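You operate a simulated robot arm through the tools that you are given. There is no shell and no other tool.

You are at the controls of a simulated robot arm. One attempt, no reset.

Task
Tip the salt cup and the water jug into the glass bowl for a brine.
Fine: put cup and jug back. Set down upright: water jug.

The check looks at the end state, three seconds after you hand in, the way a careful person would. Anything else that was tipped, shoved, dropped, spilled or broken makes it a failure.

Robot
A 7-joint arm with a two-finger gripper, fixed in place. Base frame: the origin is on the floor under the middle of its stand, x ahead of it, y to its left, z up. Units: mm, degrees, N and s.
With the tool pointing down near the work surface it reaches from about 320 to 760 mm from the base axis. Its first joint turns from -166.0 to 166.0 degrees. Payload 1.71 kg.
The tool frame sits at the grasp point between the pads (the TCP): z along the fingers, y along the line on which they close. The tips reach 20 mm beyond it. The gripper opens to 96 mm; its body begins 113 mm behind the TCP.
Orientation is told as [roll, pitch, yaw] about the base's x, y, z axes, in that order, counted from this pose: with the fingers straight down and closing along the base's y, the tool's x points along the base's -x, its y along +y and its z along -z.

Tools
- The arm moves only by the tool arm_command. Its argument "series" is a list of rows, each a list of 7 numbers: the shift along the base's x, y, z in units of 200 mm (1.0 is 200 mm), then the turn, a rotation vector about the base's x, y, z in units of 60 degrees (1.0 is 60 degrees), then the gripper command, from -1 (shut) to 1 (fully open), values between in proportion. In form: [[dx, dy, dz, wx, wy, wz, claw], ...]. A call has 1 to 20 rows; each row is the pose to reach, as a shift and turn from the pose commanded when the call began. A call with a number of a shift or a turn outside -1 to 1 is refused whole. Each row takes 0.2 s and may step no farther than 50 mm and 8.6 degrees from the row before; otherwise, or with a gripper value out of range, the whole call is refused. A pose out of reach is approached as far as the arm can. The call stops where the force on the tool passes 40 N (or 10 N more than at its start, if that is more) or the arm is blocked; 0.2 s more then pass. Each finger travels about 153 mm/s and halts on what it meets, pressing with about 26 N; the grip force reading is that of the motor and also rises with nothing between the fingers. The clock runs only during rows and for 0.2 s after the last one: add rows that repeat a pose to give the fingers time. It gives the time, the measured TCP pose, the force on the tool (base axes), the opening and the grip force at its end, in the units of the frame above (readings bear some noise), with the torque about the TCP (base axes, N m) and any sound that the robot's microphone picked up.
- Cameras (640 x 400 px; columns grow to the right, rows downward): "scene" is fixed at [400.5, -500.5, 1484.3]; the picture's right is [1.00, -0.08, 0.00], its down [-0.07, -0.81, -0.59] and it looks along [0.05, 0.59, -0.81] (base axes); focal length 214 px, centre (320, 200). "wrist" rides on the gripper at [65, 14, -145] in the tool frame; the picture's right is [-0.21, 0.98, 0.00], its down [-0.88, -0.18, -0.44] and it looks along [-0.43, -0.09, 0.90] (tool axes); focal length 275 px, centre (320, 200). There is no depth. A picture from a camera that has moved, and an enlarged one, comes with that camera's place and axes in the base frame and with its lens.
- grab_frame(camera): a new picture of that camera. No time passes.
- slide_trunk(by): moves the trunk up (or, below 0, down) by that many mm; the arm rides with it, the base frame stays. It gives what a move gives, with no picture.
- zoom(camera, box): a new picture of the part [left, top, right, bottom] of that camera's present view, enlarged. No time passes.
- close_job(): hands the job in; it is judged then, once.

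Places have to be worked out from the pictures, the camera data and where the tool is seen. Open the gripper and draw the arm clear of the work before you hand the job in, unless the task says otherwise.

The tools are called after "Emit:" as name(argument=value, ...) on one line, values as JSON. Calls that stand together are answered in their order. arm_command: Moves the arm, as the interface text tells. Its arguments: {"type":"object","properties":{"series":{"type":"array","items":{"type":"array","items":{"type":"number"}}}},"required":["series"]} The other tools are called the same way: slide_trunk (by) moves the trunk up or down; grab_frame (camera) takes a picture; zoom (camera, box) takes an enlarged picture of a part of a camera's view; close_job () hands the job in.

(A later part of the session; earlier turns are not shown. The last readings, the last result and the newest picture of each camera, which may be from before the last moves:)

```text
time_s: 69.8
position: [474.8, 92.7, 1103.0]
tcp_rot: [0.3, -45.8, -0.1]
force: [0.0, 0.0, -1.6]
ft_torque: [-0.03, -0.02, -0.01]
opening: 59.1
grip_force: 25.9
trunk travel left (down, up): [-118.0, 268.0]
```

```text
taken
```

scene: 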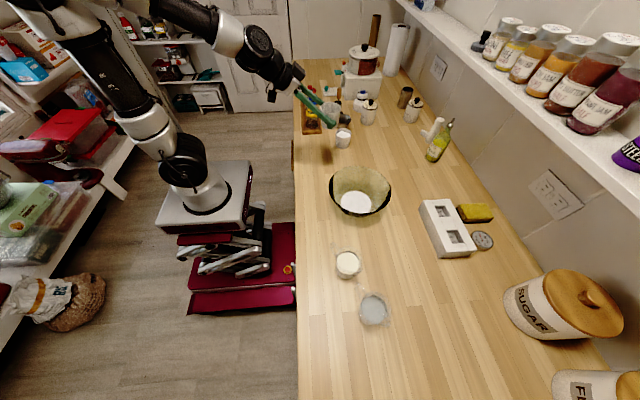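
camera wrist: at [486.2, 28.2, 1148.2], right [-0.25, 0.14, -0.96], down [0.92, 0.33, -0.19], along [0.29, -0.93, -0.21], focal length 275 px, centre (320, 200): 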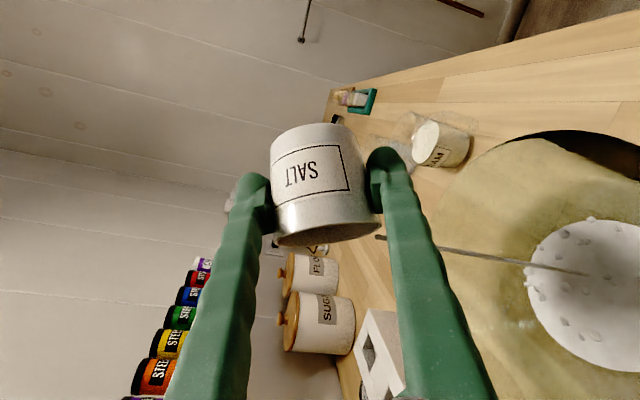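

Back at yaw 0. I'll align over the home spot and descend partway to z≈965 to check.

Emit:
arm_command(series=[[-0.03, 0.07, 0, 0, 0, 0, -1], [-0.06, 0.134, 0, 0, 0, 0, -1], [-0.06, 0.134, -0.12, 0, 0, 0, -1], [-0.06, 0.134, -0.24, 0, 0, 0, -1], [-0.06, 0.134, -0.36, 0, 0, 0, -1], [-0.06, 0.134, -0.48, 0, 0, 0, -1], [-0.06, 0.134, -0.6, 0, 0, 0, -1], [-0.06, 0.134, -0.69, 0, 0, 0, -1], [-0.06, 0.134, -0.69, 0, 0, 0, -1]])

Emit:
zoom(camera="scene", box=[280, 100, 376, 160])

Emit:
grab_frame(camera="wrist")

```text
time_s: 71.8
position: [460.4, 118.5, 964.6]
tcp_rot: [0.4, -45.8, 0.0]
force: [-0.3, -0.6, -0.3]
ft_torque: [0.02, -0.01, 0.01]
opening: 59.2
grip_force: 26.1
trunk travel left (down, up): [-118.0, 268.0]
```

```text
6.67 times, centred on (328, 130) of scene
camera zoom: at [400.5, -500.5, 1484.3], right [1.0, -0.08, 0.0], down [-0.07, -0.81, -0.59], along [0.05, 0.59, -0.81], focal length 1430 px, centre (267, 667)
```

zoom: 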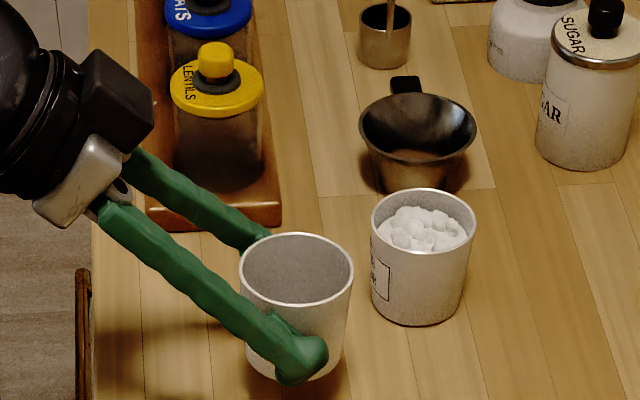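

```text
taken
camera wrist: at [311.0, 133.5, 1018.6], right [0.14, 0.98, 0.15], down [0.29, -0.19, 0.94], along [0.95, -0.09, -0.31], focal length 275 px, centre (320, 200)
```

wrist: 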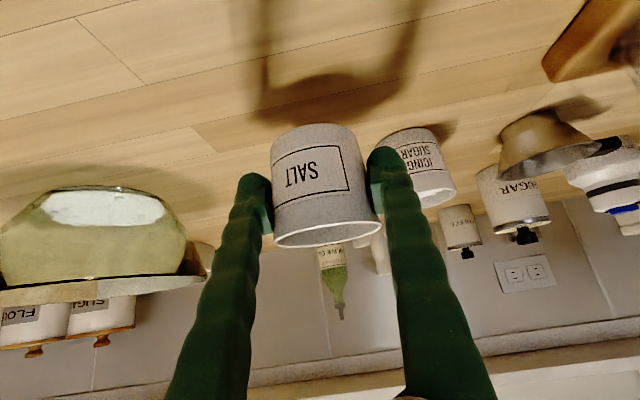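

The cup hangs upright above its home spot. I'll lower it the remaining ~33 mm, with the last few millimetres slow.

Emit:
arm_command(series=[[0.005, 0.004, -0.05, 0, 0, 0, -1], [0.005, 0.004, -0.1, 0, 0, 0, -1], [0.005, 0.004, -0.13, 0, 0, 0, -1], [0.005, 0.004, -0.145, 0, 0, 0, -1], [0.005, 0.004, -0.155, 0, 0, 0, -1], [0.005, 0.004, -0.165, 0, 0, 0, -1], [0.005, 0.004, -0.165, 0, 0, 0, -1]])

Emit:
grab_frame(camera="wrist")

Emit:
zoom(camera="scene", box=[280, 110, 376, 170])

```text
time_s: 73.5
position: [462.3, 120.8, 932.4]
tcp_rot: [0.2, -46.0, -0.1]
force: [-0.2, 1.6, 12.6]
ft_torque: [0.0, -0.37, 0.03]
opening: 58.9
grip_force: 25.8
trunk travel left (down, up): [-118.0, 268.0]
```

```text
taken
camera wrist: at [313.2, 134.6, 986.8], right [0.14, 0.98, 0.15], down [0.29, -0.19, 0.94], along [0.95, -0.09, -0.31], focal length 275 px, centre (320, 200)
```

wrist: 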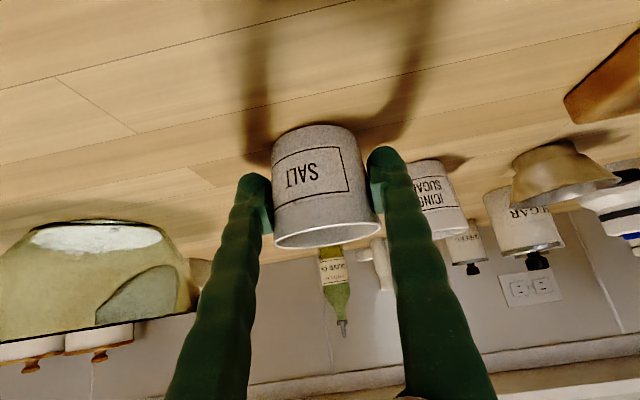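

```text
6.67 times, centred on (328, 140) of scene
camera zoom: at [400.5, -500.5, 1484.3], right [1.0, -0.08, 0.0], down [-0.07, -0.81, -0.59], along [0.05, 0.59, -0.81], focal length 1430 px, centre (267, 600)
```

zoom: 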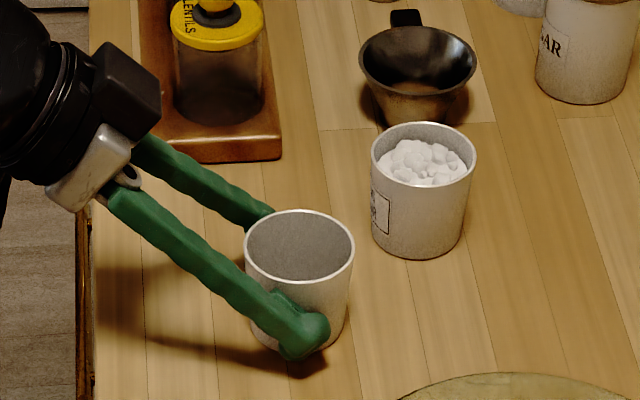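

A 12.6 N upward force shows the cup is resting on the counter. I'll relieve the pressure by about 1 mm and then open the gripper gradually.

Emit:
arm_command(series=[[0, 0, 0.006, 0, 0, 0, -1], [0, 0, 0.006, 0, 0, 0, 0.3], [0, 0, 0.006, 0, 0, 0, 0.5], [0, 0, 0.006, 0, 0, 0, 0.7], [0, 0, 0.006, 0, 0, 0, 1], [0, 0, 0.006, 0, 0, 0, 1]])

Emit:
grab_frame(camera="wrist")

Emit:
zoom(camera="scene", box=[280, 110, 376, 170])

```text
time_s: 74.8
position: [462.6, 121.4, 932.2]
tcp_rot: [0.3, -45.9, 0.0]
force: [0.1, 0.6, 0.3]
ft_torque: [0.0, -0.03, -0.02]
opening: 96.1
grip_force: 0.0
trunk travel left (down, up): [-118.0, 268.0]
```

```text
taken
camera wrist: at [313.4, 134.4, 987.0], right [0.14, 0.98, 0.15], down [0.29, -0.19, 0.94], along [0.95, -0.09, -0.31], focal length 275 px, centre (320, 200)
```

wrist: 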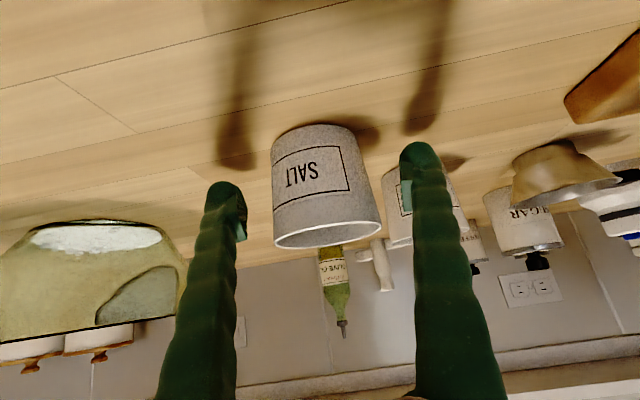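

```text
6.67 times, centred on (328, 140) of scene
camera zoom: at [400.5, -500.5, 1484.3], right [1.0, -0.08, 0.0], down [-0.07, -0.81, -0.59], along [0.05, 0.59, -0.81], focal length 1430 px, centre (267, 600)
```

zoom: 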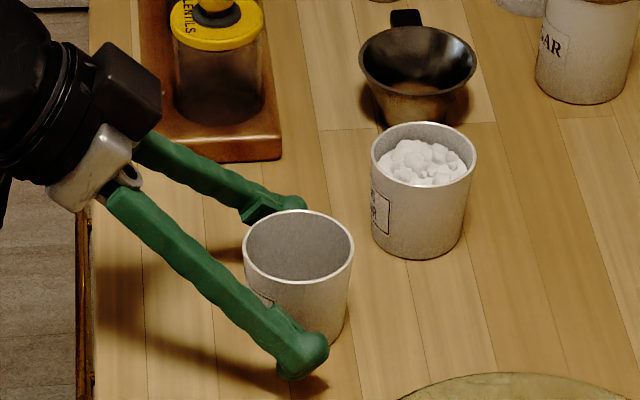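

The salt cup stands upright at its home spot, within about 8 mm of where it was. I'll lift the open gripper straight up and clear.

Emit:
arm_command(series=[[0, 0, 0.06, 0, 0, 0, 1], [0, 0, 0.15, 0, 0, 0, 1], [0, 0, 0.3, 0, 0, 0, 1], [0, 0, 0.5, 0, 0, 0, 1], [0, 0, 0.7, 0, 0, 0, 1], [0, 0, 0.9, 0, 0, 0, 1], [0, 0, 0.9, 0, 0, 0, 1]])

Emit:
zoom(camera="scene", box=[280, 110, 376, 170])

Emit:
grab_frame(camera="wrist")

```text
time_s: 76.5
position: [463.4, 122.5, 1114.9]
tcp_rot: [0.3, -45.9, 0.0]
force: [0.3, 0.0, 0.8]
ft_torque: [-0.02, 0.0, 0.01]
opening: 96.2
grip_force: 0.0
trunk travel left (down, up): [-118.0, 268.0]
```

```text
6.67 times, centred on (328, 140) of scene
camera zoom: at [400.5, -500.5, 1484.3], right [1.0, -0.08, 0.0], down [-0.07, -0.81, -0.59], along [0.05, 0.59, -0.81], focal length 1430 px, centre (267, 600)
```

zoom: 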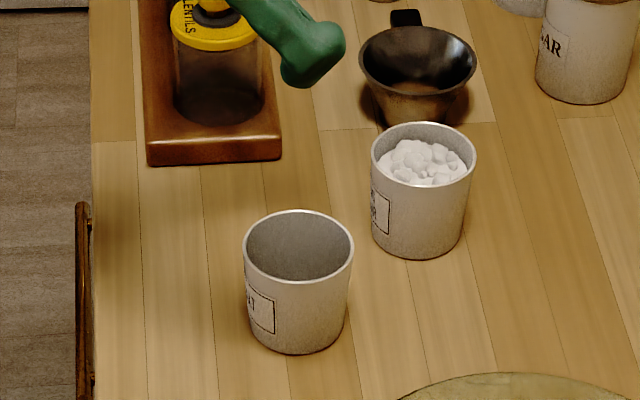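

```text
taken
camera wrist: at [314.2, 135.8, 1169.5], right [0.14, 0.98, 0.15], down [0.29, -0.19, 0.94], along [0.95, -0.09, -0.31], focal length 275 px, centre (320, 200)
```

wrist: 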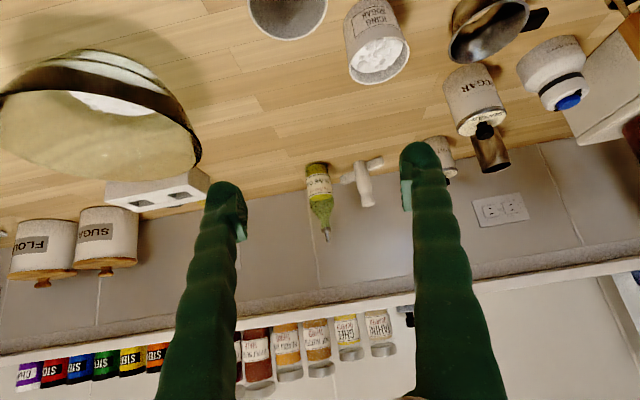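

The salt is done, and the cup is upright with its neighbours undisturbed. Next is the water jug, which I plan to grasp with steeper fingers (about 25° from vertical) to avoid its handle and the cream jug. First I'll move toward it, staying high, to view it with the wrist camera.

Emit:
arm_command(series=[[0.02, -0.1, 0.05, 0, 0.06, 0, 1], [0.05, -0.25, 0.1, 0, 0.12, 0, 1], [0.1, -0.45, 0.2, 0, 0.18, 0, 1], [0.15, -0.65, 0.25, 0, 0.24, 0, 1], [0.2, -0.85, 0.3, 0, 0.3, 0, 1], [0.2, -1.0, 0.3, 0, 0.347, 0, 1], [0.2, -1.0, 0.3, 0, 0.347, 0, 1]])

Emit:
arm_command(series=[[0, -0.2, 0, 0, 0, -0.1, 1], [0, -0.4, 0, 0, 0, -0.2, 1], [0, -0.6, 0, 0, 0, -0.3, 1], [0, -0.8, 0, 0, 0, -0.417, 1], [0, -1.0, 0, 0, 0, -0.417, 1], [0, -1.0, 0, 0, 0, -0.417, 1]])

Emit:
grab_frame(camera="wrist")

Emit:
grab_frame(camera="scene")

```text
time_s: 77.8
position: [487.6, -67.8, 1187.2]
tcp_rot: [0.1, -28.4, -0.9]
force: [-0.4, -0.2, 0.0]
ft_torque: [-0.02, -0.04, -0.01]
opening: 96.2
grip_force: 0.0
trunk travel left (down, up): [-118.0, 268.0]
stopped in row 6: the arm was blocked; the commanded pose is now the measured one
```

```text
time_s: 79.2
position: [490.0, -265.5, 1183.3]
tcp_rot: [0.1, -28.1, -25.8]
force: [0.2, 0.9, 0.6]
ft_torque: [0.01, 0.04, 0.01]
opening: 96.1
grip_force: 0.0
trunk travel left (down, up): [-118.0, 268.0]
```

```text
taken
camera wrist: at [382.4, -197.7, 1281.0], right [0.59, 0.8, 0.1], down [0.43, -0.41, 0.8], along [0.69, -0.43, -0.59], focal length 275 px, centre (320, 200)
```

wrist: 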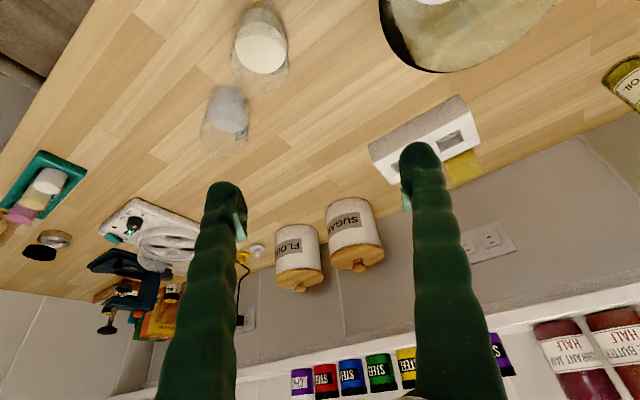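

```text
taken
```

scene: 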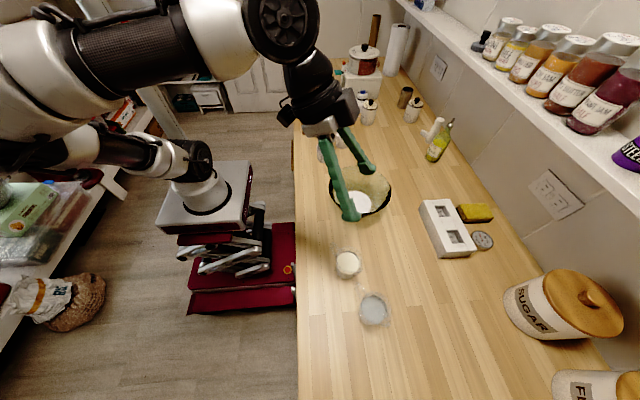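

The arm blocked briefly again and the elbow has swung far to the left, which seems to happen when the trunk is low and the tool is high relative to the shoulder. Before moving I'll check what the elbow is near.

Emit:
zoom(camera="scene", box=[0, 0, 320, 200])

Emit:
zoom(camera="wrist", box=[180, 0, 340, 170])

```text
2.00 times, centred on (160, 100) of scene
camera zoom: at [400.5, -500.5, 1484.3], right [1.0, -0.08, 0.0], down [-0.07, -0.81, -0.59], along [0.05, 0.59, -0.81], focal length 429 px, centre (640, 400)
```

zoom: 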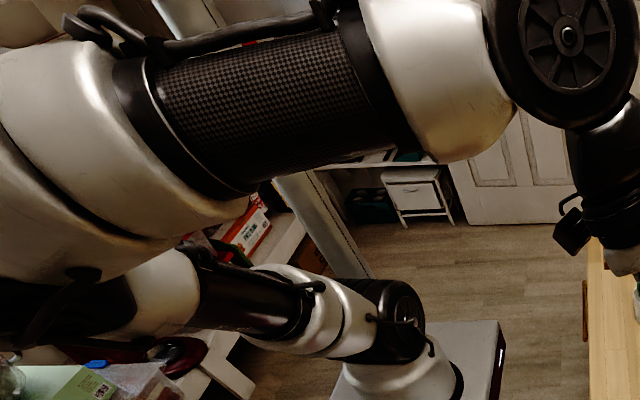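

```text
2.35 times, centred on (260, 85) of wrist
camera zoom: at [382.4, -197.7, 1281.0], right [0.59, 0.8, 0.1], down [0.43, -0.41, 0.8], along [0.69, -0.43, -0.59], focal length 648 px, centre (461, 471)
```

zoom: 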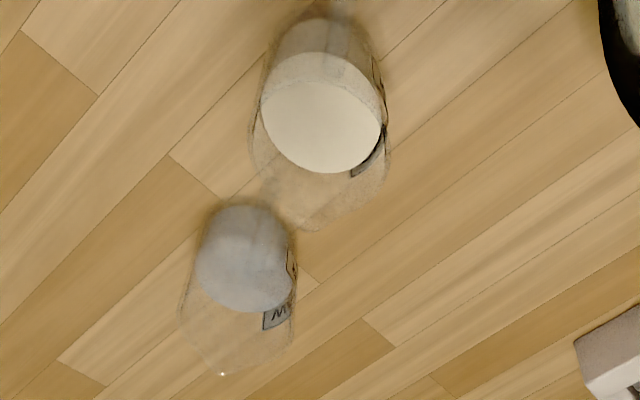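

The elbow is low on the left, near the left counter's front edge but not touching anything. I'll raise the trunk first, which lifts the elbow away from those items, and then bring the tool back down so the arm returns to its normal posture.

Emit:
slide_trunk(by=132)

Emit:
grab_frame(camera="scene")

```text
time_s: 80.8
position: [489.8, -264.7, 1315.8]
tcp_rot: [0.1, -28.0, -25.8]
force: [0.7, -0.2, -1.1]
ft_torque: [-0.06, -0.03, 0.02]
opening: 96.1
grip_force: 0.0
trunk travel left (down, up): [-250.0, 136.0]
```

```text
taken
```

scene: 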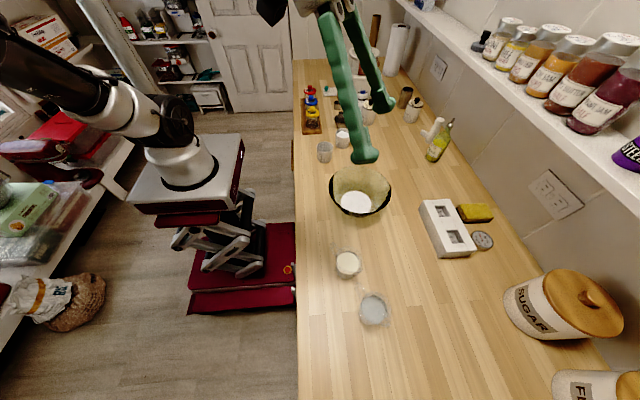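

The items on the left are unchanged. Now I'll lower the tool in steps at the restored trunk height and watch the posture.

Emit:
arm_command(series=[[0, -0.02, -0.08, 0, 0, 0, 1], [0, -0.04, -0.16, 0, 0, 0, 1], [0, -0.06, -0.24, 0, 0, 0, 1], [0, -0.08, -0.32, 0, 0, 0, 1], [0, -0.1, -0.4, 0, 0, 0, 1], [0, -0.12, -0.48, 0, 0, 0, 1], [0, -0.14, -0.56, 0, 0, 0, 1], [0, -0.16, -0.64, 0, 0, 0, 1], [0, -0.16, -0.64, 0, 0, 0, 1]])

Emit:
grab_frame(camera="scene")

Emit:
grab_frame(camera="wrist")

```text
time_s: 82.8
position: [489.2, -296.4, 1186.5]
tcp_rot: [0.1, -28.1, -25.8]
force: [-0.4, -1.0, -0.2]
ft_torque: [-0.02, -0.03, -0.02]
opening: 96.1
grip_force: 0.0
trunk travel left (down, up): [-250.0, 136.0]
```

```text
taken
```

scene: 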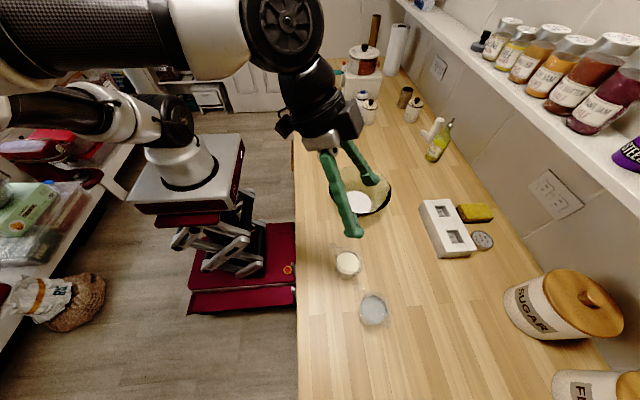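

```text
taken
camera wrist: at [381.2, -228.5, 1283.6], right [0.59, 0.8, 0.1], down [0.43, -0.41, 0.81], along [0.69, -0.43, -0.58], focal length 275 px, centre (320, 200)
```

wrist: 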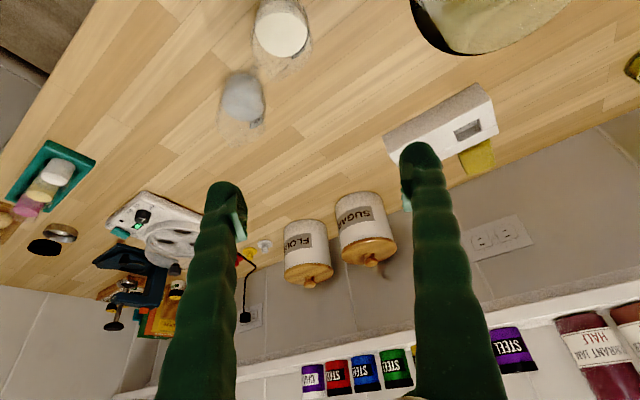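

The elbow is swivelled toward the -y side in free space, so it isn't near the left counter after all, and the arm tracks normally at this trunk height. I'll move closer to the water jug to study its shape and handle.

Emit:
arm_command(series=[[0, -0.08, -0.08, 0, 0, 0, 1], [0, -0.16, -0.16, 0, 0, 0, 1], [0, -0.24, -0.24, 0, 0, 0, 1], [0, -0.32, -0.3, 0, 0, 0, 1], [0, -0.4, -0.33, 0, 0, 0, 1], [0, -0.4, -0.33, 0, 0, 0, 1]])

Emit:
grab_frame(camera="wrist")

Emit:
zoom(camera="wrist", box=[200, 10, 360, 150])

Emit:
grab_frame(camera="scene")

```text
time_s: 84.2
position: [488.3, -376.2, 1119.8]
tcp_rot: [0.0, -28.1, -25.8]
force: [-0.2, -0.6, 0.6]
ft_torque: [-0.03, 0.02, 0.0]
opening: 96.2
grip_force: 0.1
trunk travel left (down, up): [-250.0, 136.0]
```

```text
taken
camera wrist: at [381.8, -309.0, 1217.3], right [0.59, 0.8, 0.1], down [0.43, -0.41, 0.8], along [0.69, -0.43, -0.59], focal length 275 px, centre (320, 200)
```

wrist: 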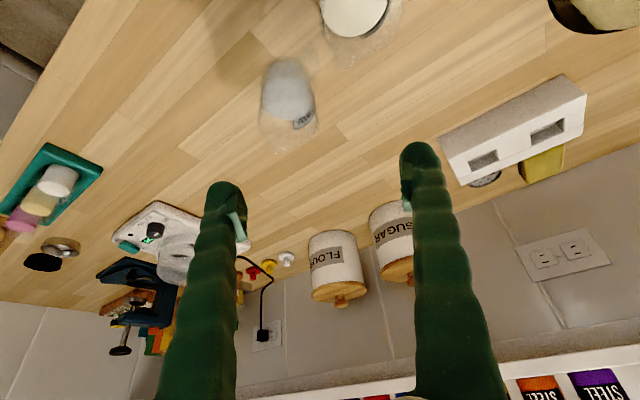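

```text
2.86 times, centred on (280, 80) of wrist
camera zoom: at [381.8, -309.0, 1217.3], right [0.59, 0.8, 0.1], down [0.43, -0.41, 0.8], along [0.69, -0.43, -0.59], focal length 786 px, centre (434, 543)
```

zoom: 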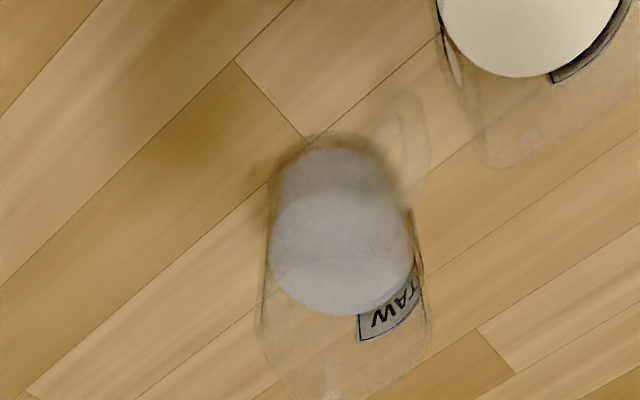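

```text
taken
```

scene: 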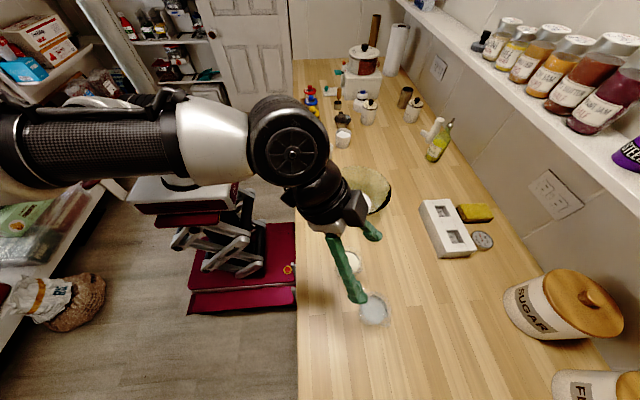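

I can see the jug's handle at the upper right of this view and the open rim at the bottom. I'll zoom closer to measure it.

Emit:
zoom(camera="wrist", box=[240, 30, 352, 170])

Emit:
zoom(camera="scene", box=[335, 270, 415, 330])

```text
2.86 times, centred on (296, 100) of wrist
camera zoom: at [381.8, -309.0, 1217.3], right [0.59, 0.8, 0.1], down [0.43, -0.41, 0.8], along [0.69, -0.43, -0.59], focal length 786 px, centre (389, 486)
```

zoom: 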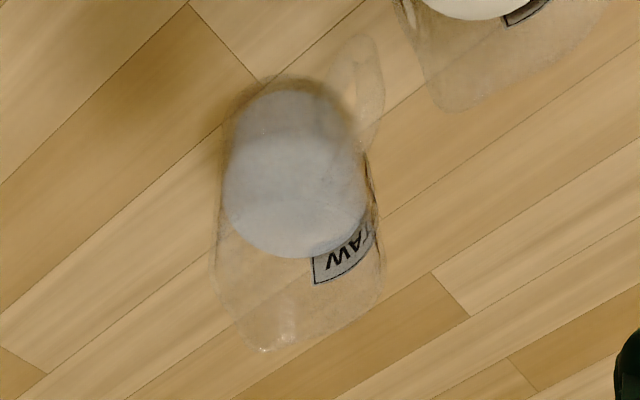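

```text
6.67 times, centred on (375, 300) of scene
camera zoom: at [400.5, -500.5, 1484.3], right [1.0, -0.08, 0.0], down [-0.07, -0.81, -0.59], along [0.05, 0.59, -0.81], focal length 1430 px, centre (-47, -467)
```

zoom: 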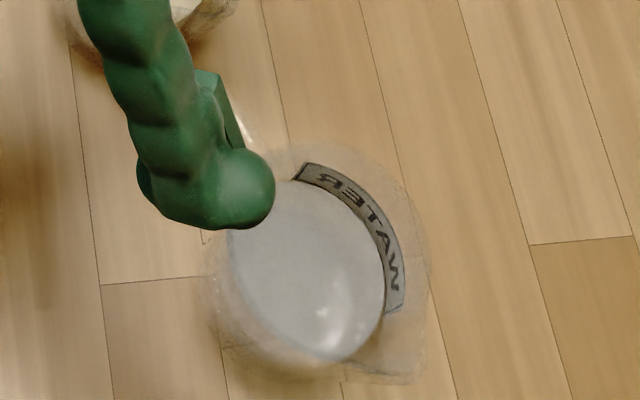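

My triangulation puts the jug centre at about (521,-425), rim and spout at z≈987, spout toward azimuth ≈-55° and handle toward ≈+120°, with an outer diameter of about 66–70 mm. Before touching it I'll rehearse the whole carry and pour with the empty gripper at this trunk height, starting from above the jug.

Emit:
arm_command(series=[[0.05, -0.08, 0, 0, 0, -0.01, 1], [0.1, -0.16, -0.02, 0, 0, -0.02, 1], [0.165, -0.245, -0.04, 0, 0, -0.03, 1], [0.165, -0.245, -0.04, 0, 0, -0.035, 1]])

Emit:
arm_command(series=[[0, 0.1, 0, 0, 0, 0.03, 1], [0, 0.2, 0, 0, 0, 0.06, 1], [0, 0.3, 0, 0, 0, 0.09, 1], [0, 0.4, 0, 0, 0, 0.12, 1], [0, 0.5, 0, 0, 0, 0.15, 1], [0.01, 0.6, 0, 0, 0, 0.18, 1], [0.01, 0.7, 0, 0, 0, 0.21, 1], [0.02, 0.8, 0, 0, 0, 0.24, 1], [0.02, 0.9, 0, 0, 0, 0.27, 1], [0.02, 1.0, 0, 0, 0, 0.3, 1], [0.02, 1.0, 0, 0, 0, 0.3, 1]])

Emit:
arm_command(series=[[0.01, 0.1, 0, 0, 0, 0.025, 1], [0.02, 0.2, 0, 0, 0, 0.05, 1], [0.02, 0.3, 0, 0, 0, 0.075, 1], [0.02, 0.4, 0, 0, 0, 0.1, 1], [0.02, 0.465, 0, 0, 0, 0.1, 1], [0.02, 0.465, 0, 0, 0, 0.1, 1]])

Emit:
grab_frame(camera="scene")

```text
time_s: 85.2
position: [523.3, -425.5, 1112.0]
tcp_rot: [0.0, -28.2, -27.9]
force: [0.3, 0.2, -0.5]
ft_torque: [0.02, 0.0, 0.02]
opening: 95.9
grip_force: 0.1
trunk travel left (down, up): [-250.0, 136.0]
```

```text
time_s: 87.6
position: [527.9, -225.7, 1112.9]
tcp_rot: [0.2, -28.1, -9.8]
force: [0.2, -0.1, -0.4]
ft_torque: [0.02, -0.01, 0.01]
opening: 96.0
grip_force: 0.1
trunk travel left (down, up): [-250.0, 136.0]
```

```text
time_s: 89.0
position: [531.8, -132.8, 1112.3]
tcp_rot: [0.1, -28.1, -3.9]
force: [-0.1, 0.3, 0.8]
ft_torque: [0.0, 0.03, -0.01]
opening: 95.9
grip_force: 0.0
trunk travel left (down, up): [-250.0, 136.0]
```

```text
taken
```

scene: 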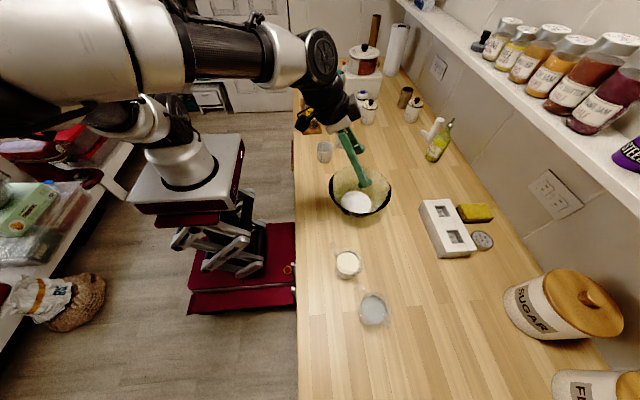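

The carry tracked cleanly. Now I'll rehearse the tilt toward azimuth 56° in two halves of 55°.

Emit:
arm_command(series=[[0, 0, 0, -0.095, 0.064, 0, 1], [0, 0, 0, -0.19, 0.128, 0, 1], [0, 0, 0, -0.285, 0.192, 0, 1], [0, 0, 0, -0.38, 0.256, 0, 1], [0, 0, 0, -0.475, 0.32, 0, 1], [0, 0, 0, -0.57, 0.384, 0, 1], [0, 0, 0, -0.665, 0.448, 0, 1], [0, 0, 0, -0.76, 0.512, 0, 1], [0, 0, 0, -0.76, 0.512, 0, 1]])

Emit:
arm_command(series=[[0, 0, 0, -0.095, 0.064, 0, 1], [0, 0, 0, -0.19, 0.128, 0, 1], [0, 0, 0, -0.285, 0.192, 0, 1], [0, 0, 0, -0.38, 0.256, 0, 1], [0, 0, 0, -0.475, 0.32, 0, 1], [0, 0, 0, -0.57, 0.384, 0, 1], [0, 0, 0, -0.665, 0.448, 0, 1], [0, 0, 0, -0.76, 0.512, 0, 1], [0, 0, 0, -0.76, 0.512, 0, 1]])

Emit:
grab_frame(camera="scene")

```text
time_s: 91.0
position: [529.6, -133.8, 1113.8]
tcp_rot: [-45.3, 5.3, 5.9]
force: [0.2, -0.2, 0.1]
ft_torque: [0.01, 0.02, 0.02]
opening: 96.1
grip_force: 0.1
trunk travel left (down, up): [-250.0, 136.0]
```

```text
time_s: 93.0
position: [508.9, -189.2, 1127.5]
tcp_rot: [-85.9, 34.7, -4.2]
force: [0.4, -0.4, -0.3]
ft_torque: [0.02, 0.01, -0.01]
opening: 96.1
grip_force: 0.0
out of reach, approached as far as the arm can: row 5, 6, 7, 8, 9
trunk travel left (down, up): [-250.0, 136.0]
```

```text
taken
```

scene: 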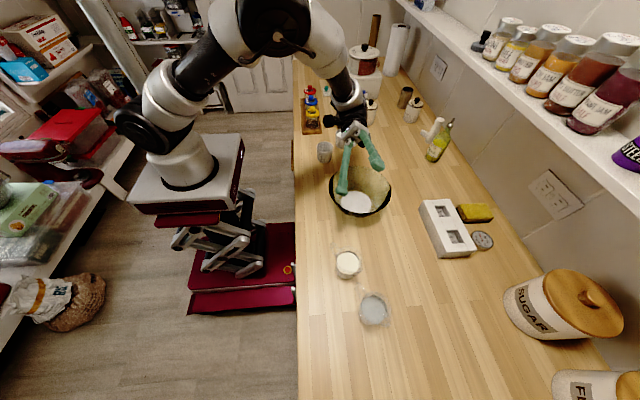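

The rehearsal paid off: at this trunk height the pour goes out of reach past about 83°. The salt pour worked with the trunk 82 mm lower, so I'll untilt, set the trunk to that height and rehearse again.

Emit:
arm_command(series=[[0, 0.03, 0, 0.095, -0.064, 0, 1], [0.02, 0.08, 0, 0.19, -0.128, 0, 1], [0.04, 0.13, 0, 0.285, -0.192, 0, 1], [0.06, 0.18, 0, 0.38, -0.256, 0, 1], [0.08, 0.23, 0, 0.475, -0.32, 0, 1], [0.1, 0.28, 0, 0.57, -0.384, 0, 1], [0.1, 0.28, 0, 0.665, -0.448, 0, 1], [0.1, 0.28, 0, 0.76, -0.512, 0, 1], [0.1, 0.28, 0, 0.76, -0.512, 0, 1]])

Emit:
grab_frame(camera="scene")

```text
time_s: 95.0
position: [529.2, -133.7, 1127.0]
tcp_rot: [-40.4, -0.5, 10.6]
force: [0.0, -0.1, 0.3]
ft_torque: [-0.03, 0.02, 0.0]
opening: 96.1
grip_force: 0.0
trunk travel left (down, up): [-250.0, 136.0]
```

```text
taken
```

scene: 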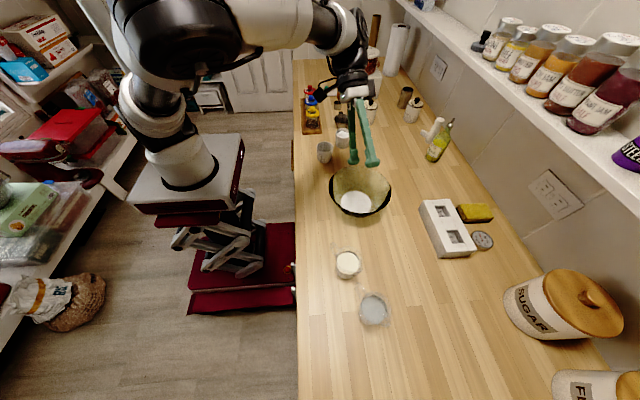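

Emit:
arm_command(series=[[0, 0, 0.01, 0.0994, -0.054, 0, 1], [0, 0, 0.02, 0.1989, -0.108, 0, 1], [0, 0, 0.03, 0.2983, -0.162, 0, 1], [0, 0, 0.04, 0.3977, -0.216, 0, 1], [0, 0, 0.05, 0.4971, -0.27, 0, 1], [0, 0, 0.06, 0.5966, -0.324, 0, 1], [0, 0, 0.07, 0.696, -0.378, 0, 1], [0, 0, 0.07, 0.696, -0.378, 0, 1]])

Emit:
grab_frame(camera="scene")

```text
time_s: 96.8
position: [529.4, -134.3, 1139.8]
tcp_rot: [0.1, -28.0, -0.3]
force: [0.1, 0.1, 0.3]
ft_torque: [0.02, 0.01, -0.01]
opening: 96.2
grip_force: 0.0
trunk travel left (down, up): [-250.0, 136.0]
```

```text
taken
```

scene: 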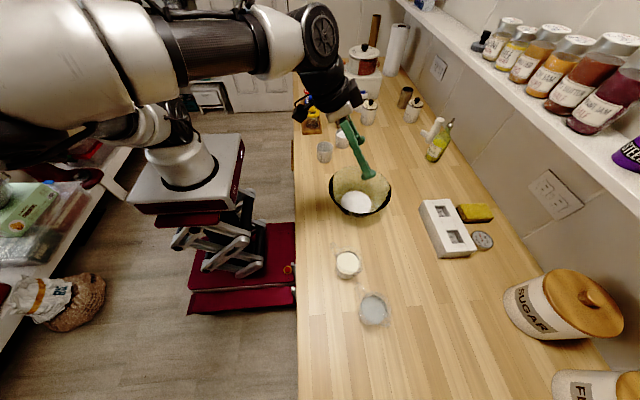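

Now I'll raise the tool 55 mm and lower the trunk 82 mm, keeping the tool height about the same, to match the salt-pour geometry.

Emit:
arm_command(series=[[0, 0, 0.07, 0, 0, 0, 1], [0, 0, 0.14, 0, 0, 0, 1], [0, 0, 0.21, 0, 0, 0, 1], [0, 0, 0.28, 0, 0, 0, 1], [0, 0, 0.28, 0, 0, 0, 1]])

Emit:
slide_trunk(by=-82)

Emit:
grab_frame(camera="scene")

```text
time_s: 98.0
position: [529.3, -132.4, 1195.8]
tcp_rot: [0.0, -28.0, -0.2]
force: [-0.1, -0.5, 0.0]
ft_torque: [-0.03, 0.03, -0.01]
opening: 96.0
grip_force: 0.1
trunk travel left (down, up): [-250.0, 136.0]
```

```text
time_s: 99.2
position: [529.9, -132.5, 1116.0]
tcp_rot: [0.0, -27.9, -0.2]
force: [-0.3, 0.6, 0.3]
ft_torque: [0.0, 0.01, 0.02]
opening: 96.1
grip_force: 0.0
trunk travel left (down, up): [-168.0, 218.0]
```

```text
taken
```

scene: 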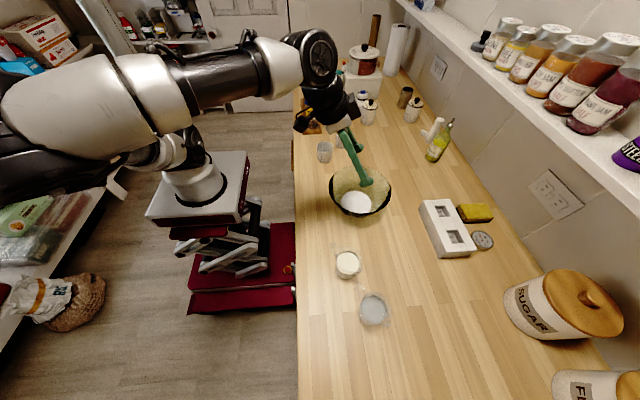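

The arm geometry is now comparable to the successful salt pour. I'll rehearse the tilt again, mouth toward azimuth 60°.

Emit:
arm_command(series=[[0, 0, 0, -0.0992, 0.0573, 0, 1], [0, 0, 0, -0.1985, 0.1146, 0, 1], [0, 0, 0, -0.2977, 0.1719, 0, 1], [0, 0, 0, -0.3969, 0.2292, 0, 1], [0, 0, 0, -0.4961, 0.2865, 0, 1], [0, 0, 0, -0.5954, 0.3438, 0, 1], [0, 0, 0, -0.6946, 0.401, 0, 1], [0, 0, 0, -0.7938, 0.4583, 0, 1], [0, 0, 0, -0.7938, 0.4583, 0, 1]])

Emit:
arm_command(series=[[0, 0, 0, -0.0992, 0.0573, 0, 1], [0, 0, 0, -0.1985, 0.1146, 0, 1], [0, 0, 0, -0.2977, 0.1719, 0, 1], [0, 0, 0, -0.3969, 0.2292, 0, 1], [0, 0, 0, -0.4961, 0.2865, 0, 1], [0, 0, 0, -0.5954, 0.3438, 0, 1], [0, 0, 0, -0.6946, 0.401, 0, 1], [0, 0, 0, -0.7938, 0.4583, 0, 1], [0, 0, 0, -0.7938, 0.4583, 0, 1]])

Emit:
grab_frame(camera="scene")

```text
time_s: 101.2
position: [528.1, -132.1, 1116.4]
tcp_rot: [-45.7, 5.3, 9.6]
force: [-0.6, 0.1, 0.1]
ft_torque: [-0.02, -0.01, -0.02]
opening: 96.0
grip_force: 0.1
trunk travel left (down, up): [-168.0, 218.0]
```

```text
time_s: 103.2
position: [514.2, -189.9, 1131.4]
tcp_rot: [-90.4, 35.2, -3.1]
force: [-0.3, 0.3, -0.7]
ft_torque: [-0.01, -0.04, 0.01]
opening: 96.0
grip_force: 0.1
out of reach, approached as far as the arm can: row 6, 7, 8, 9
trunk travel left (down, up): [-168.0, 218.0]
```

```text
taken
```

scene: 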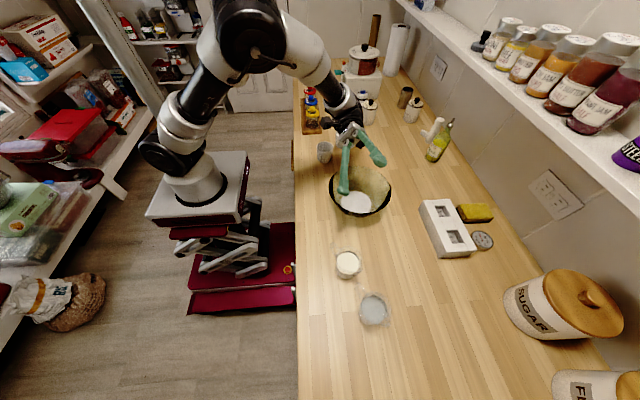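

It's out of reach again past about 90° in this direction, probably a wrist roll limit. The very first rehearsal, rolling the opposite way, reached 150°, so I'll untilt and rehearse a pour with the hand swinging to the -y side instead, which also points the spout at the bowl.

Emit:
arm_command(series=[[0.01, 0.05, -0.01, 0.0992, -0.0573, 0, 1], [0.02, 0.1, -0.02, 0.1985, -0.1146, 0, 1], [0.03, 0.15, -0.03, 0.2977, -0.1719, 0, 1], [0.04, 0.2, -0.04, 0.3969, -0.2292, 0, 1], [0.05, 0.25, -0.05, 0.4961, -0.2865, 0, 1], [0.07, 0.28, -0.05, 0.5954, -0.3438, 0, 1], [0.07, 0.28, -0.05, 0.6946, -0.401, 0, 1], [0.07, 0.28, -0.05, 0.7938, -0.4583, 0, 1], [0.07, 0.28, -0.05, 0.7938, -0.4583, 0, 1]])

Emit:
arm_command(series=[[0, 0, 0, 0.09, -0.051, 0, 1], [0, 0, 0, 0.18, -0.102, 0, 1], [0, 0, 0, 0.27, -0.153, 0, 1], [0, 0, 0, 0.36, -0.204, 0, 1], [0, 0, 0, 0.45, -0.255, 0, 1], [0, 0, 0, 0.54, -0.306, 0, 1], [0, 0, 0, 0.63, -0.357, 0, 1], [0, 0, 0, 0.63, -0.357, 0, 1]])

Emit:
grab_frame(camera="scene")

```text
time_s: 105.2
position: [529.0, -133.0, 1119.1]
tcp_rot: [-43.3, 1.7, 13.2]
force: [0.2, 0.2, -0.4]
ft_torque: [0.0, 0.0, 0.02]
opening: 96.1
grip_force: 0.0
trunk travel left (down, up): [-168.0, 218.0]
```

```text
time_s: 107.0
position: [529.5, -135.1, 1119.4]
tcp_rot: [-8.9, -26.5, 5.2]
force: [0.4, -1.0, 0.2]
ft_torque: [0.01, -0.01, 0.02]
opening: 96.4
grip_force: 0.0
trunk travel left (down, up): [-168.0, 218.0]
```

```text
taken
```

scene: 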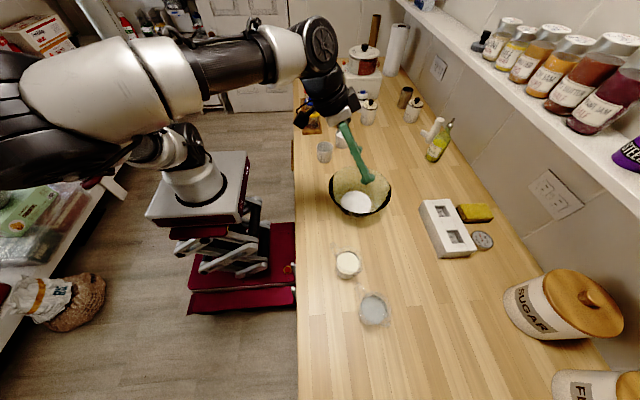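

Emit:
arm_command(series=[[0, 0.05, 0, 0.0668, -0.01, 0, 1], [0, 0.1, 0, 0.1335, -0.0197, 0, 1], [0.02, 0.15, 0, 0.1335, -0.0197, 0, 1], [0.04, 0.2, 0, 0.1335, -0.0197, 0, 1], [0.06, 0.28, 0, 0.1335, -0.0197, 0, 1], [0.06, 0.35, 0, 0.1335, -0.0197, 0, 1], [0.06, 0.35, 0, 0.1335, -0.0197, 0, 1]])

Emit:
arm_command(series=[[0, 0, 0, 0, 0, -0.11, 1], [0, 0, 0, 0, 0, -0.22, 1], [0, 0, 0, 0, 0, -0.33, 1], [0, 0, 0, 0, 0, -0.44, 1], [0, 0, 0, 0, 0, -0.55, 1], [0, 0, 0, 0, 0, -0.55, 1]])

Emit:
grab_frame(camera="scene")

```text
time_s: 108.5
position: [540.4, -64.2, 1117.8]
tcp_rot: [-0.1, -28.1, 1.1]
force: [0.8, 1.1, -0.7]
ft_torque: [0.03, 0.04, -0.01]
opening: 95.9
grip_force: 0.0
trunk travel left (down, up): [-168.0, 218.0]
```

```text
time_s: 110.0
position: [541.1, -62.9, 1117.8]
tcp_rot: [-0.1, -28.1, -31.7]
force: [0.0, -0.3, 0.0]
ft_torque: [0.02, 0.01, -0.01]
opening: 95.9
grip_force: 0.0
trunk travel left (down, up): [-168.0, 218.0]
```

```text
taken
```

scene: 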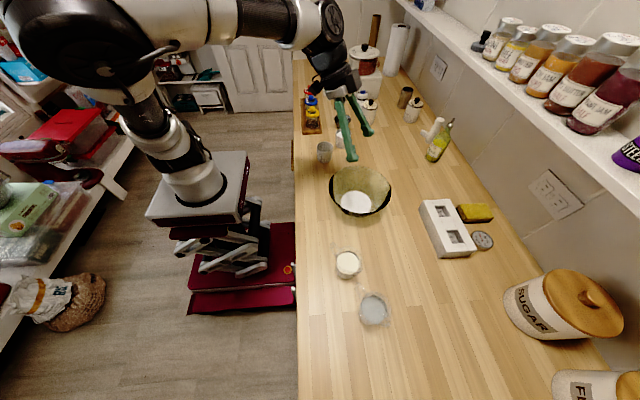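

Posture and tracking are good. Now I'll rehearse the -y tilt, with the mouth and spout toward azimuth ≈283°.

Emit:
arm_command(series=[[0, 0, 0, 0.1116, 0.0258, 0, 1], [0, 0, 0, 0.2232, 0.0515, 0, 1], [0, 0, 0, 0.3349, 0.0773, 0, 1], [0, 0, 0, 0.4465, 0.103, 0, 1], [0, 0, 0, 0.5581, 0.1288, 0, 1], [0, 0, 0, 0.6697, 0.1545, 0, 1], [0, 0, 0, 0.7814, 0.1803, 0, 1], [0, 0, 0, 0.893, 0.206, 0, 1], [0, 0, 0, 0.893, 0.206, 0, 1]])

Emit:
grab_frame(camera="scene")

```text
time_s: 112.0
position: [541.0, -63.8, 1119.0]
tcp_rot: [36.6, 13.9, -37.0]
force: [0.1, -0.9, -0.2]
ft_torque: [0.02, 0.06, -0.04]
opening: 96.2
grip_force: 0.1
trunk travel left (down, up): [-168.0, 218.0]
```

```text
taken
```

scene: 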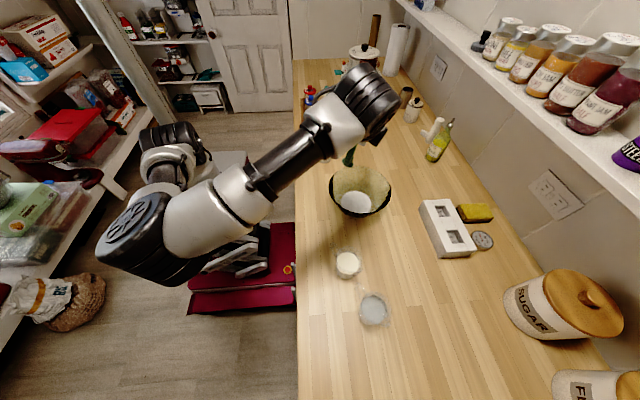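

The first half was smooth. Now the second half of the tilt.

Emit:
arm_command(series=[[0, 0, 0, 0.1116, 0.0258, 0, 1], [0, 0, 0, 0.2232, 0.0515, 0, 1], [0, 0, 0, 0.3349, 0.0773, 0, 1], [0, 0, 0, 0.4465, 0.103, 0, 1], [0, 0, 0, 0.5581, 0.1288, 0, 1], [0, 0, 0, 0.6697, 0.1545, 0, 1], [0, 0, 0, 0.7814, 0.1803, 0, 1], [0, 0, 0, 0.893, 0.206, 0, 1], [0, 0, 0, 0.893, 0.206, 0, 1]])

Emit:
grab_frame(camera="scene")

```text
time_s: 114.0
position: [540.3, -65.0, 1119.5]
tcp_rot: [67.1, 40.0, -22.7]
force: [0.3, 0.2, -0.4]
ft_torque: [-0.02, 0.02, 0.01]
opening: 96.2
grip_force: 0.1
out of reach, approached as far as the arm can: row 6, 7, 8, 9
trunk travel left (down, up): [-168.0, 218.0]
```

```text
taken
```

scene: 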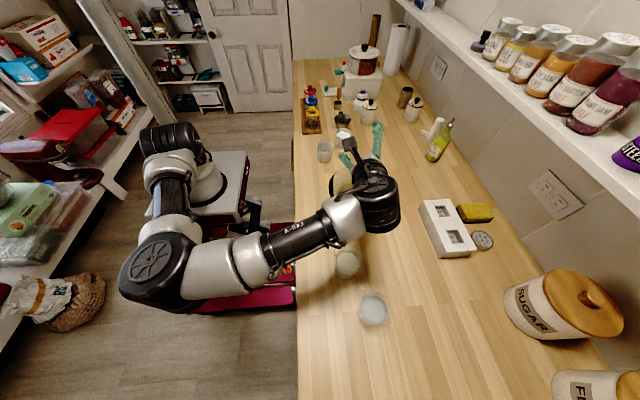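

This direction reaches about 92° of tilt with the position held exactly. I'll see whether raising the tool a little lets it tilt further.

Emit:
arm_command(series=[[0, 0, 0.1, 0, 0, 0, 1], [0, 0, 0.2, 0, 0, 0, 1], [0, 0, 0.3, 0.1, 0.023, 0, 1], [0, 0, 0.3, 0.2, 0.046, 0, 1], [0, 0, 0.3, 0.3, 0.069, 0, 1], [0, 0, 0.3, 0.3, 0.069, 0, 1]])

Emit:
grab_frame(camera="scene")

```text
time_s: 115.3
position: [548.2, -60.2, 1196.9]
tcp_rot: [71.9, 43.0, -19.8]
force: [0.3, 0.5, 0.3]
ft_torque: [0.02, -0.02, 0.02]
opening: 96.0
grip_force: 0.2
out of reach, approached as far as the arm can: row 3, 4, 5, 6
trunk travel left (down, up): [-168.0, 218.0]
```

```text
taken
```

scene: 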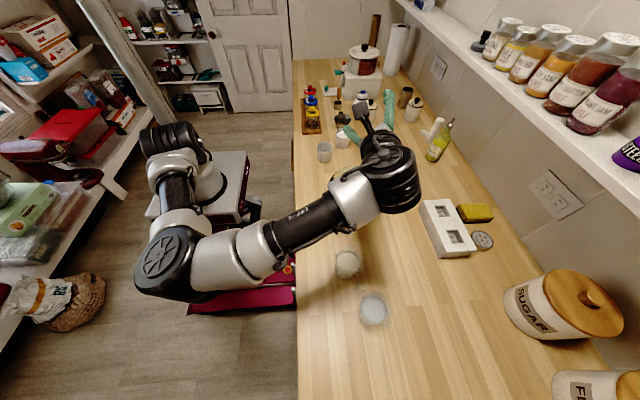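

Raising the tool doesn't help much in this posture. The salt pour reached 130° starting from the 45° finger pitch, so I'll untilt, go back to that known-good starting pose and see whether the arm recovers its earlier posture.

Emit:
arm_command(series=[[0, 0, -0.05, -0.1116, -0.0258, 0, 1], [0, 0, -0.1, -0.2232, -0.0515, 0, 1], [0, 0, -0.15, -0.3349, -0.0773, 0, 1], [0, 0, -0.2, -0.4465, -0.103, 0, 1], [0, 0, -0.25, -0.5581, -0.1288, 0, 1], [0, 0, -0.25, -0.6697, -0.1545, 0, 1], [0, 0, -0.25, -0.7814, -0.1803, 0, 1], [0, 0, -0.25, -0.893, -0.206, 0, 1]])

Emit:
arm_command(series=[[0, 0, 0, -0.1, -0.0231, 0, 1], [0, 0, 0, -0.2, -0.0462, 0, 1], [0, 0, 0, -0.3, -0.0693, 0, 1], [0, 0, 0, -0.4, -0.0924, 0, 1], [0, 0, 0, -0.5, -0.1155, 0, 1], [0, 0, 0, -0.6, -0.1386, 0, 1], [0, 0, 0, -0.69, -0.159, 0, 1], [0, 0, 0, -0.69, -0.159, 0, 1]])

Emit:
grab_frame(camera="scene")

```text
time_s: 117.2
position: [548.6, -58.3, 1146.5]
tcp_rot: [28.1, 3.8, -39.0]
force: [0.4, -0.5, 0.2]
ft_torque: [-0.04, 0.02, -0.02]
opening: 96.1
grip_force: 0.0
trunk travel left (down, up): [-168.0, 218.0]
```

```text
time_s: 119.0
position: [549.6, -57.3, 1146.5]
tcp_rot: [-0.2, -28.8, -32.3]
force: [0.3, -0.4, 0.1]
ft_torque: [-0.03, -0.03, -0.01]
opening: 96.0
grip_force: 0.0
trunk travel left (down, up): [-168.0, 218.0]
```

```text
taken
```

scene: 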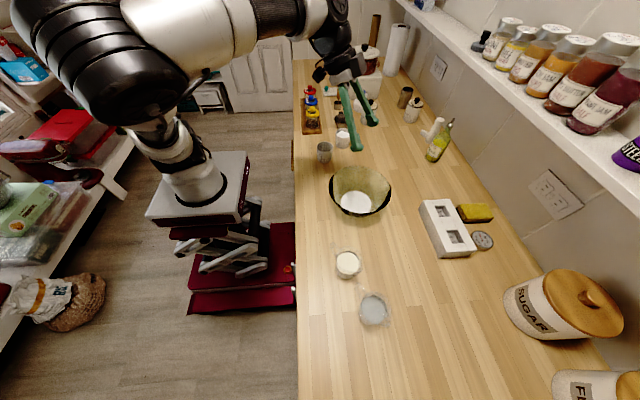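

Emit:
arm_command(series=[[0, -0.05, 0, -0.0379, -0.0599, 0, 1], [0, -0.1, 0, -0.0757, -0.1197, 0, 1], [0, -0.15, 0, -0.1136, -0.1796, 0, 1], [0, -0.2, 0, -0.1514, -0.2395, 0, 1], [0, -0.24, 0, -0.1514, -0.2395, 0, 1], [0, -0.24, 0, -0.1514, -0.2395, 0, 1]])

Emit:
arm_command(series=[[0, 0, 0, 0, 0, 0.05, 1], [0, 0, 0, 0, 0, 0.1, 1], [0, 0, 0, 0, 0, 0.1, 1]])

Emit:
grab_frame(camera="scene")

```text
time_s: 120.3
position: [548.8, -104.0, 1145.5]
tcp_rot: [-0.2, -45.8, -32.4]
force: [0.7, 0.2, 0.5]
ft_torque: [0.02, 0.01, 0.01]
opening: 95.6
grip_force: 0.1
trunk travel left (down, up): [-168.0, 218.0]
```

```text
time_s: 121.2
position: [549.1, -104.5, 1146.3]
tcp_rot: [-0.2, -45.7, -26.2]
force: [-0.3, 0.4, 0.5]
ft_torque: [0.01, 0.0, 0.01]
opening: 95.9
grip_force: 0.1
trunk travel left (down, up): [-168.0, 218.0]
```

```text
taken
```

scene: 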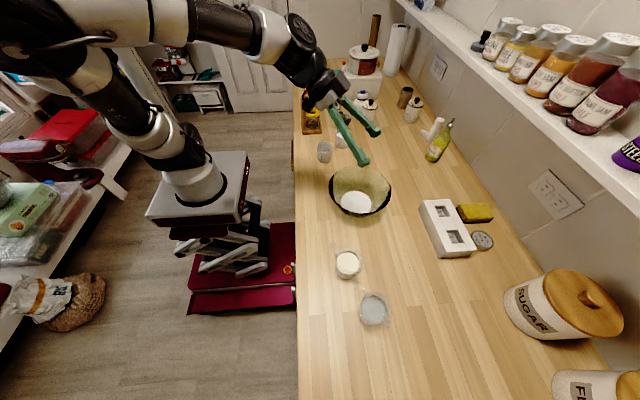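

The tool pose matches, though the elbow sits a bit lower than before. I'll rehearse the exact salt-pour tilt from here to see if it still reaches 115–120°.

Emit:
arm_command(series=[[-0.03, -0.03, -0.05, -0.0804, 0.0957, 0, 1], [-0.06, -0.06, -0.1, -0.1608, 0.1915, 0, 1], [-0.09, -0.09, -0.15, -0.2411, 0.2872, 0, 1], [-0.1, -0.1, -0.15, -0.3215, 0.383, 0, 1], [-0.1, -0.1, -0.15, -0.4019, 0.4787, 0, 1], [-0.1, -0.1, -0.15, -0.4822, 0.5745, 0, 1], [-0.1, -0.1, -0.15, -0.5626, 0.6702, 0, 1], [-0.1, -0.1, -0.15, -0.643, 0.766, 0, 1], [-0.1, -0.1, -0.15, -0.643, 0.766, 0, 1]])

Emit:
arm_command(series=[[0, 0, 0, -0.0804, 0.0957, 0, 1], [0, 0, 0, -0.1608, 0.1915, 0, 1], [0, 0, 0, -0.2411, 0.2872, 0, 1], [0, 0, 0, -0.3215, 0.383, 0, 1], [0, 0, 0, -0.4019, 0.4787, 0, 1], [0, 0, 0, -0.4822, 0.5745, 0, 1], [0, 0, 0, -0.5626, 0.6702, 0, 1], [0, 0, 0, -0.5626, 0.6702, 0, 1]])

Emit:
grab_frame(camera="scene")

```text
time_s: 123.2
position: [529.1, -125.6, 1116.3]
tcp_rot: [-53.2, -6.5, 0.0]
force: [1.0, 0.5, 1.0]
ft_torque: [0.01, 0.0, -0.01]
opening: 96.3
grip_force: 0.2
trunk travel left (down, up): [-168.0, 218.0]
```

```text
time_s: 125.0
position: [510.2, -189.9, 1122.5]
tcp_rot: [-87.0, 32.1, -5.4]
force: [0.4, -0.3, 0.8]
ft_torque: [0.01, 0.0, 0.03]
opening: 95.8
grip_force: 0.1
out of reach, approached as far as the arm can: row 5, 6, 7, 8
trunk travel left (down, up): [-168.0, 218.0]
```

```text
taken
```

scene: 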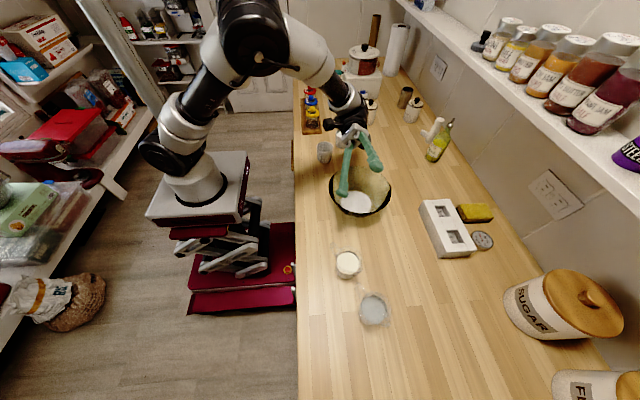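

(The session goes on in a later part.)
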